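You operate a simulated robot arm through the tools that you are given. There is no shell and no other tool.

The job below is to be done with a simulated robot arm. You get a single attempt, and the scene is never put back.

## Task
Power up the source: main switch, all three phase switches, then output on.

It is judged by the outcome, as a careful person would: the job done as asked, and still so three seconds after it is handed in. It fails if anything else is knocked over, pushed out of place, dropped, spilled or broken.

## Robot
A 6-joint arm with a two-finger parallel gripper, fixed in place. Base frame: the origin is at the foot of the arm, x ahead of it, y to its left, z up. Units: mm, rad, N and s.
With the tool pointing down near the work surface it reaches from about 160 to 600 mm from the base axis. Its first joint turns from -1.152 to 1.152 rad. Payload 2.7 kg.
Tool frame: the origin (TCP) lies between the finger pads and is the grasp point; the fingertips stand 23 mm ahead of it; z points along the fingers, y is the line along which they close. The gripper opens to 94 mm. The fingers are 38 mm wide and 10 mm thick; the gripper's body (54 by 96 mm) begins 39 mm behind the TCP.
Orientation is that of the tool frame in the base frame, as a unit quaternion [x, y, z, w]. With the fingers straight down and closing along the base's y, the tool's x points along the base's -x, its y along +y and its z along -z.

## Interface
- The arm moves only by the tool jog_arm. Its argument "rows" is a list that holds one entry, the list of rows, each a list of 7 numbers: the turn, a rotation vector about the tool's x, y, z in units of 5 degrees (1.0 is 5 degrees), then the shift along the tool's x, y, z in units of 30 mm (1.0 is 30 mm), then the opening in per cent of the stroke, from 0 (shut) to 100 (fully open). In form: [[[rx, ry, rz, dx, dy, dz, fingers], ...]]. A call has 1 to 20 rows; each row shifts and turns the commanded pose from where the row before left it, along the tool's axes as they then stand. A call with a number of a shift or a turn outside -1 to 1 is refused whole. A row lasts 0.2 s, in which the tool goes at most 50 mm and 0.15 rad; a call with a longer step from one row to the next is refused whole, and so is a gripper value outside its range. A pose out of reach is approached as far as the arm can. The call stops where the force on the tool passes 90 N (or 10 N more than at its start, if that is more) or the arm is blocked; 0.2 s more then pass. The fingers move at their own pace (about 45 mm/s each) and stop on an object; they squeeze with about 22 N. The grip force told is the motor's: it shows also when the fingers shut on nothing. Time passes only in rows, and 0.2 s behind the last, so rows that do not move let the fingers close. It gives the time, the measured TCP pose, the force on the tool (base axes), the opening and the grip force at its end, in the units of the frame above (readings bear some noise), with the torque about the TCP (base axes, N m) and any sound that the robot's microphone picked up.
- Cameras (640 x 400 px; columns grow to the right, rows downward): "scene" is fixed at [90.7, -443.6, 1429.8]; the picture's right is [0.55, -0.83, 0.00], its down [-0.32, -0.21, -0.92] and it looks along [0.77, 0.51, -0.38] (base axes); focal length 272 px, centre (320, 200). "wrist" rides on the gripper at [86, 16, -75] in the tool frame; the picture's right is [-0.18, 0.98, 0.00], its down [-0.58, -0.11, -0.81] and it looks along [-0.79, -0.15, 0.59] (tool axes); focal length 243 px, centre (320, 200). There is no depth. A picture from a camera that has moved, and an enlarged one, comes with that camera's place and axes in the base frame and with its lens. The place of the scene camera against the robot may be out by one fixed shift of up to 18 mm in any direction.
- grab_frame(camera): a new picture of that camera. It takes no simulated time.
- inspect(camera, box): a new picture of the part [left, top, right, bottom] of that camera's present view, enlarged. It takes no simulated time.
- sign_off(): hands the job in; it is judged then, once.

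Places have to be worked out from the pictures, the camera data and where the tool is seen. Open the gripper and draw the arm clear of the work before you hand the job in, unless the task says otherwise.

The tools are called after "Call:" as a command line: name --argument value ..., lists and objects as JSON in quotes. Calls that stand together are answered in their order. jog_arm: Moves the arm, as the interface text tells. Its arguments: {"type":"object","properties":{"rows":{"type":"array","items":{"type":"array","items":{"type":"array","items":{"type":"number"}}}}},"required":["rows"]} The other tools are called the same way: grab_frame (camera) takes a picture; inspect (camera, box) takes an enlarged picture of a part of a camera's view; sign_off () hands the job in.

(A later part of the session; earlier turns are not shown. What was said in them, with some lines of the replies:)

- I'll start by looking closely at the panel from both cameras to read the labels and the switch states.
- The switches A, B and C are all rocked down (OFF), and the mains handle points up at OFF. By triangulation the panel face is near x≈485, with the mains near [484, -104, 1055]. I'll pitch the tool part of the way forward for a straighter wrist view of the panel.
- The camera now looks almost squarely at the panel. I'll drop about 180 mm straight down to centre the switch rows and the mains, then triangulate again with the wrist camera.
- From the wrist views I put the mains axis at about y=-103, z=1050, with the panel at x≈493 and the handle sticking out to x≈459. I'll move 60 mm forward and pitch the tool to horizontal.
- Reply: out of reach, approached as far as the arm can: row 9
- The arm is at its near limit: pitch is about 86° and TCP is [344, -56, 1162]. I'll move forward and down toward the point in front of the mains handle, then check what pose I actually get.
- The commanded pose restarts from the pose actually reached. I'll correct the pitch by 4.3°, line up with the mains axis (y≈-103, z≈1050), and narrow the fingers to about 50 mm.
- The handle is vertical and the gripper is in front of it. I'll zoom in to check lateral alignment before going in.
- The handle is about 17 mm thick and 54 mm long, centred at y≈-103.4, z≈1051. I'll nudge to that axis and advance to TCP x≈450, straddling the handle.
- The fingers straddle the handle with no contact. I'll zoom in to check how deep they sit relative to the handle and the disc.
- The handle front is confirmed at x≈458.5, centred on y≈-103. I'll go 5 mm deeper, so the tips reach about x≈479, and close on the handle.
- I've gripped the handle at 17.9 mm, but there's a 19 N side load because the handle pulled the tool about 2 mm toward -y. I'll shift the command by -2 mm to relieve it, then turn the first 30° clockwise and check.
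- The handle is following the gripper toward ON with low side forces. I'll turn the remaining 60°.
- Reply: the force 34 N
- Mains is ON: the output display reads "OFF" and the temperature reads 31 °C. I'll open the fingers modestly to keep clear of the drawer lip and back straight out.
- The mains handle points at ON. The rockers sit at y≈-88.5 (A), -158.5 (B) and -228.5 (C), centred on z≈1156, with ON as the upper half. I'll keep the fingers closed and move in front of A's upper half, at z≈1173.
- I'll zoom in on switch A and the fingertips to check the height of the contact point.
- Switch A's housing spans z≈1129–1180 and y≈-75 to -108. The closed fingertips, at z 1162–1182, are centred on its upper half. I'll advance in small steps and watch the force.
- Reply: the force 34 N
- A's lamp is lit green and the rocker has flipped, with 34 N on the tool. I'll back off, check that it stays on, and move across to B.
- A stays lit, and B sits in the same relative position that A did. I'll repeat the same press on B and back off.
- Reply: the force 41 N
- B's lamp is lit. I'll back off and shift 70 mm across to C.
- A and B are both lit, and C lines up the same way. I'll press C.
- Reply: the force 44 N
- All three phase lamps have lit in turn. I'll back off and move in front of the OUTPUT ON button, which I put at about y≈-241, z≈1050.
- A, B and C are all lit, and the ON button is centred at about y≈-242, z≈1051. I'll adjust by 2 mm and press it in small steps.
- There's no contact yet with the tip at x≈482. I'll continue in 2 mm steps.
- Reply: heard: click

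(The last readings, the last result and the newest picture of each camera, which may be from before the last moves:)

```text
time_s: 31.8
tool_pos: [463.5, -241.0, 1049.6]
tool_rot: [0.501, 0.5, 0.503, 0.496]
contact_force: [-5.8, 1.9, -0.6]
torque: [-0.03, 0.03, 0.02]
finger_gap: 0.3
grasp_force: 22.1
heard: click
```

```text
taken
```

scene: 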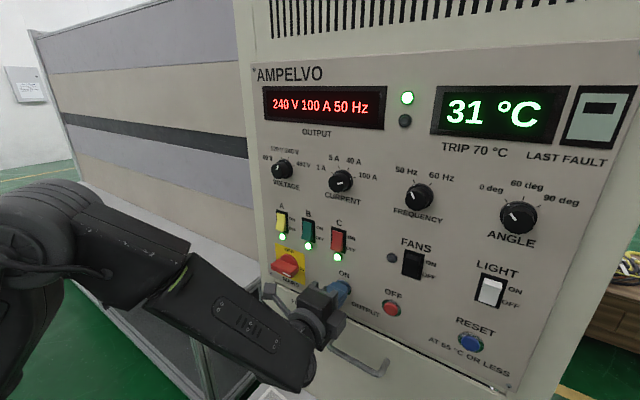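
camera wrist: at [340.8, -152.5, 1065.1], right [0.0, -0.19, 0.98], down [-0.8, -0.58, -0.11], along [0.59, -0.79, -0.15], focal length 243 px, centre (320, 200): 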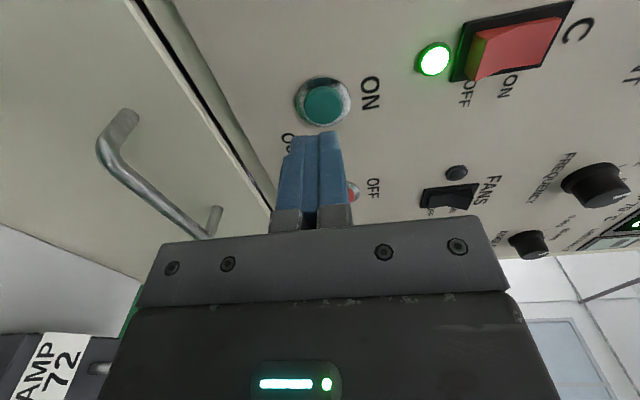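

I heard a click, and the output is live: "240 V 100 A 50 Hz" with the green lamp lit. I'll back straight off the button and watch the temperature.

Call:
jog_arm --rows '[[[0, 0, 0, 0, 0, -0.5, 0], [0, 0, 0, 0, 0, -1, 0], [0, 0, 0, 0, 0, -1, 0], [0, 0, 0, 0, 0, 0, 0]]]'

Call:
grab_frame --camera "scene"

Call:
grab_frame --camera "wrist"

```text
time_s: 32.8
tool_pos: [389.5, -242.5, 1051.0]
tool_rot: [0.501, 0.499, 0.503, 0.497]
contact_force: [-0.2, 1.2, 0.7]
torque: [-0.05, 0.0, 0.03]
finger_gap: 0.1
grasp_force: 21.8
```

```text
taken
```

scene: 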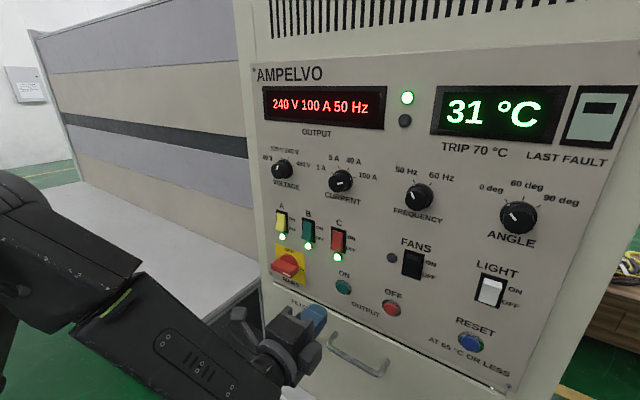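

```text
taken
camera wrist: at [316.2, -154.3, 1067.4], right [0.0, -0.19, 0.98], down [-0.8, -0.58, -0.11], along [0.59, -0.79, -0.15], focal length 243 px, centre (320, 200)
```

wrist: 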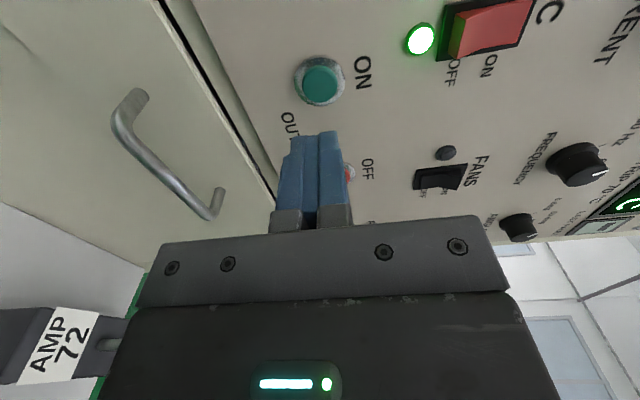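

The output stays on at 31 °C. I'll draw further back, open the gripper, and let several seconds pass to confirm it stays stable.

Call:
jog_arm --rows '[[[0, 0, 0, 0.3, 0.3, -0.7, 0], [0, 0, 0, 0.8, 0.5, -0.3, 50], [0, 0, 0, 0.8, 0.5, 0, 100], [0, 0, 0, 0.8, 0.5, 0, 100], [0, 0, 0, 0.8, 0.5, 0, 100], [0, 0, 0, 0, 0, 0, 100], [0, 0, 0, 0, 0, 0, 100], [0, 0, 0, 0, 0, 0, 100], [0, 0, 0, 0, 0, 0, 100], [0, 0, 0, 0, 0, 0, 100], [0, 0, 0, 0, 0, 0, 100], [0, 0, 0, 0, 0, 0, 100], [0, 0, 0, 0, 0, 0, 100], [0, 0, 0, 0, 0, 0, 100], [0, 0, 0, 0, 0, 0, 100], [0, 0, 0, 0, 0, 0, 100], [0, 0, 0, 0, 0, 0, 100], [0, 0, 0, 0, 0, 0, 100], [0, 0, 0, 0, 0, 0, 100], [0, 0, 0, 0, 0, 0, 100]]]'

Call:
grab_frame --camera "scene"

Call:
inspect --camera "scene" --box '[250, 60, 450, 330]'

```text
time_s: 37.0
tool_pos: [359.5, -137.5, 1121.2]
tool_rot: [0.501, 0.499, 0.503, 0.498]
contact_force: [1.2, 0.7, -0.2]
torque: [0.0, -0.04, -0.03]
finger_gap: 93.9
grasp_force: 0.0
```

```text
taken
```

scene: 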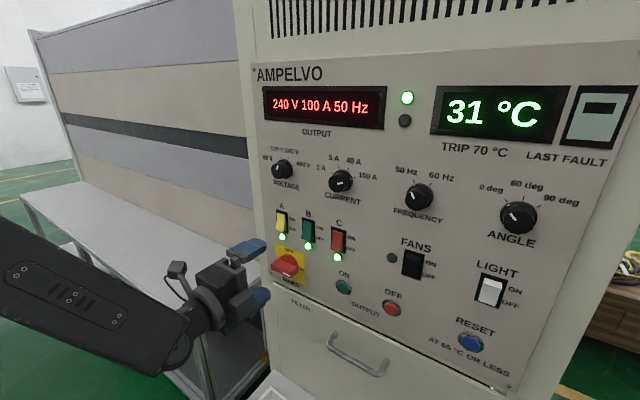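

```text
1.48 times, centred on (350, 195) of scene
camera zoom: at [90.7, -443.6, 1429.8], right [0.55, -0.83, 0.0], down [-0.32, -0.21, -0.92], along [0.77, 0.51, -0.38], focal length 402 px, centre (276, 207)
```

zoom: 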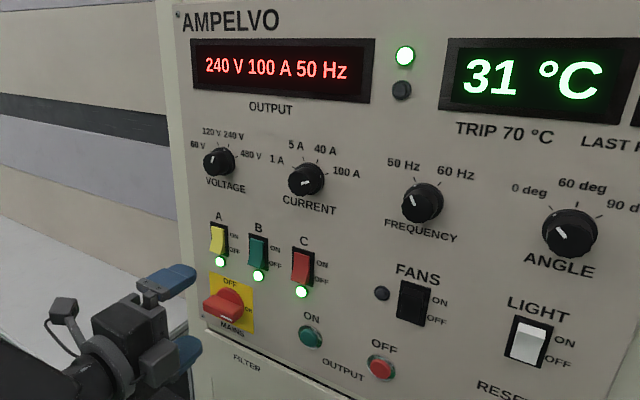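

The output has been on for over 5 s at a steady 31 °C. I'll wait a few more seconds clear of the panel as a last stability check.

Call:
jog_arm --rows '[[[0, 0, 0, 0, 0, 0, 100], [0, 0, 0, 0, 0, 0, 100], [0, 0, 0, 0, 0, 0, 100], [0, 0, 0, 0, 0, 0, 100], [0, 0, 0, 0, 0, 0, 100], [0, 0, 0, 0, 0, 0, 100], [0, 0, 0, 0, 0, 0, 100], [0, 0, 0, 0, 0, 0, 100], [0, 0, 0, 0, 0, 0, 100], [0, 0, 0, 0, 0, 0, 100], [0, 0, 0, 0, 0, 0, 100], [0, 0, 0, 0, 0, 0, 100], [0, 0, 0, 0, 0, 0, 100], [0, 0, 0, 0, 0, 0, 100], [0, 0, 0, 0, 0, 0, 100], [0, 0, 0, 0, 0, 0, 100], [0, 0, 0, 0, 0, 0, 100], [0, 0, 0, 0, 0, 0, 100], [0, 0, 0, 0, 0, 0, 100], [0, 0, 0, 0, 0, 0, 100]]]'

Call:
inspect --camera "scene" --box '[250, 60, 640, 330]'

```text
time_s: 41.2
tool_pos: [359.8, -138.1, 1120.6]
tool_rot: [0.501, 0.498, 0.503, 0.498]
contact_force: [-0.4, 0.6, 0.4]
torque: [0.0, 0.02, 0.01]
finger_gap: 94.0
grasp_force: 0.1
```

```text
1.48 times, centred on (445, 195) of scene
camera zoom: at [90.7, -443.6, 1429.8], right [0.55, -0.83, 0.0], down [-0.32, -0.21, -0.92], along [0.77, 0.51, -0.38], focal length 402 px, centre (135, 207)
```

zoom: 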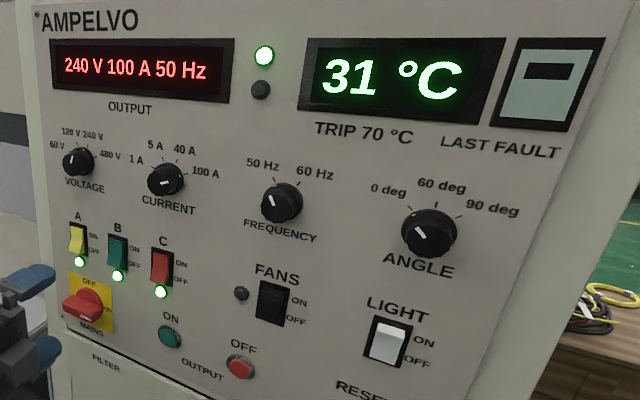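

Mains, A, B, C and the output are all on and steady, with no fault shown and 31 °C on the display. The arm is clear with the gripper open, so I'll hand the job in.

Call:
sign_off

```text
The job is handed in.
```

The source is powered up and the job is handed in. I turned the main switch on first, then phase switches A, B and C, then pressed output ON.

- **Output:** the display reads 240 V, 100 A, 50 Hz, and the output lamp is lit.
- **Phases:** the lamps for A, B and C are all lit.
- **Stability:** I watched it for about nine seconds after switching the output on. It held at 31 °C (the trip point is 70 °C) and no fault lit up.

I left the fans, light, reset button and setting knobs as they were, since the task didn't mention them. The gripper is open and the arm is clear of the panel.
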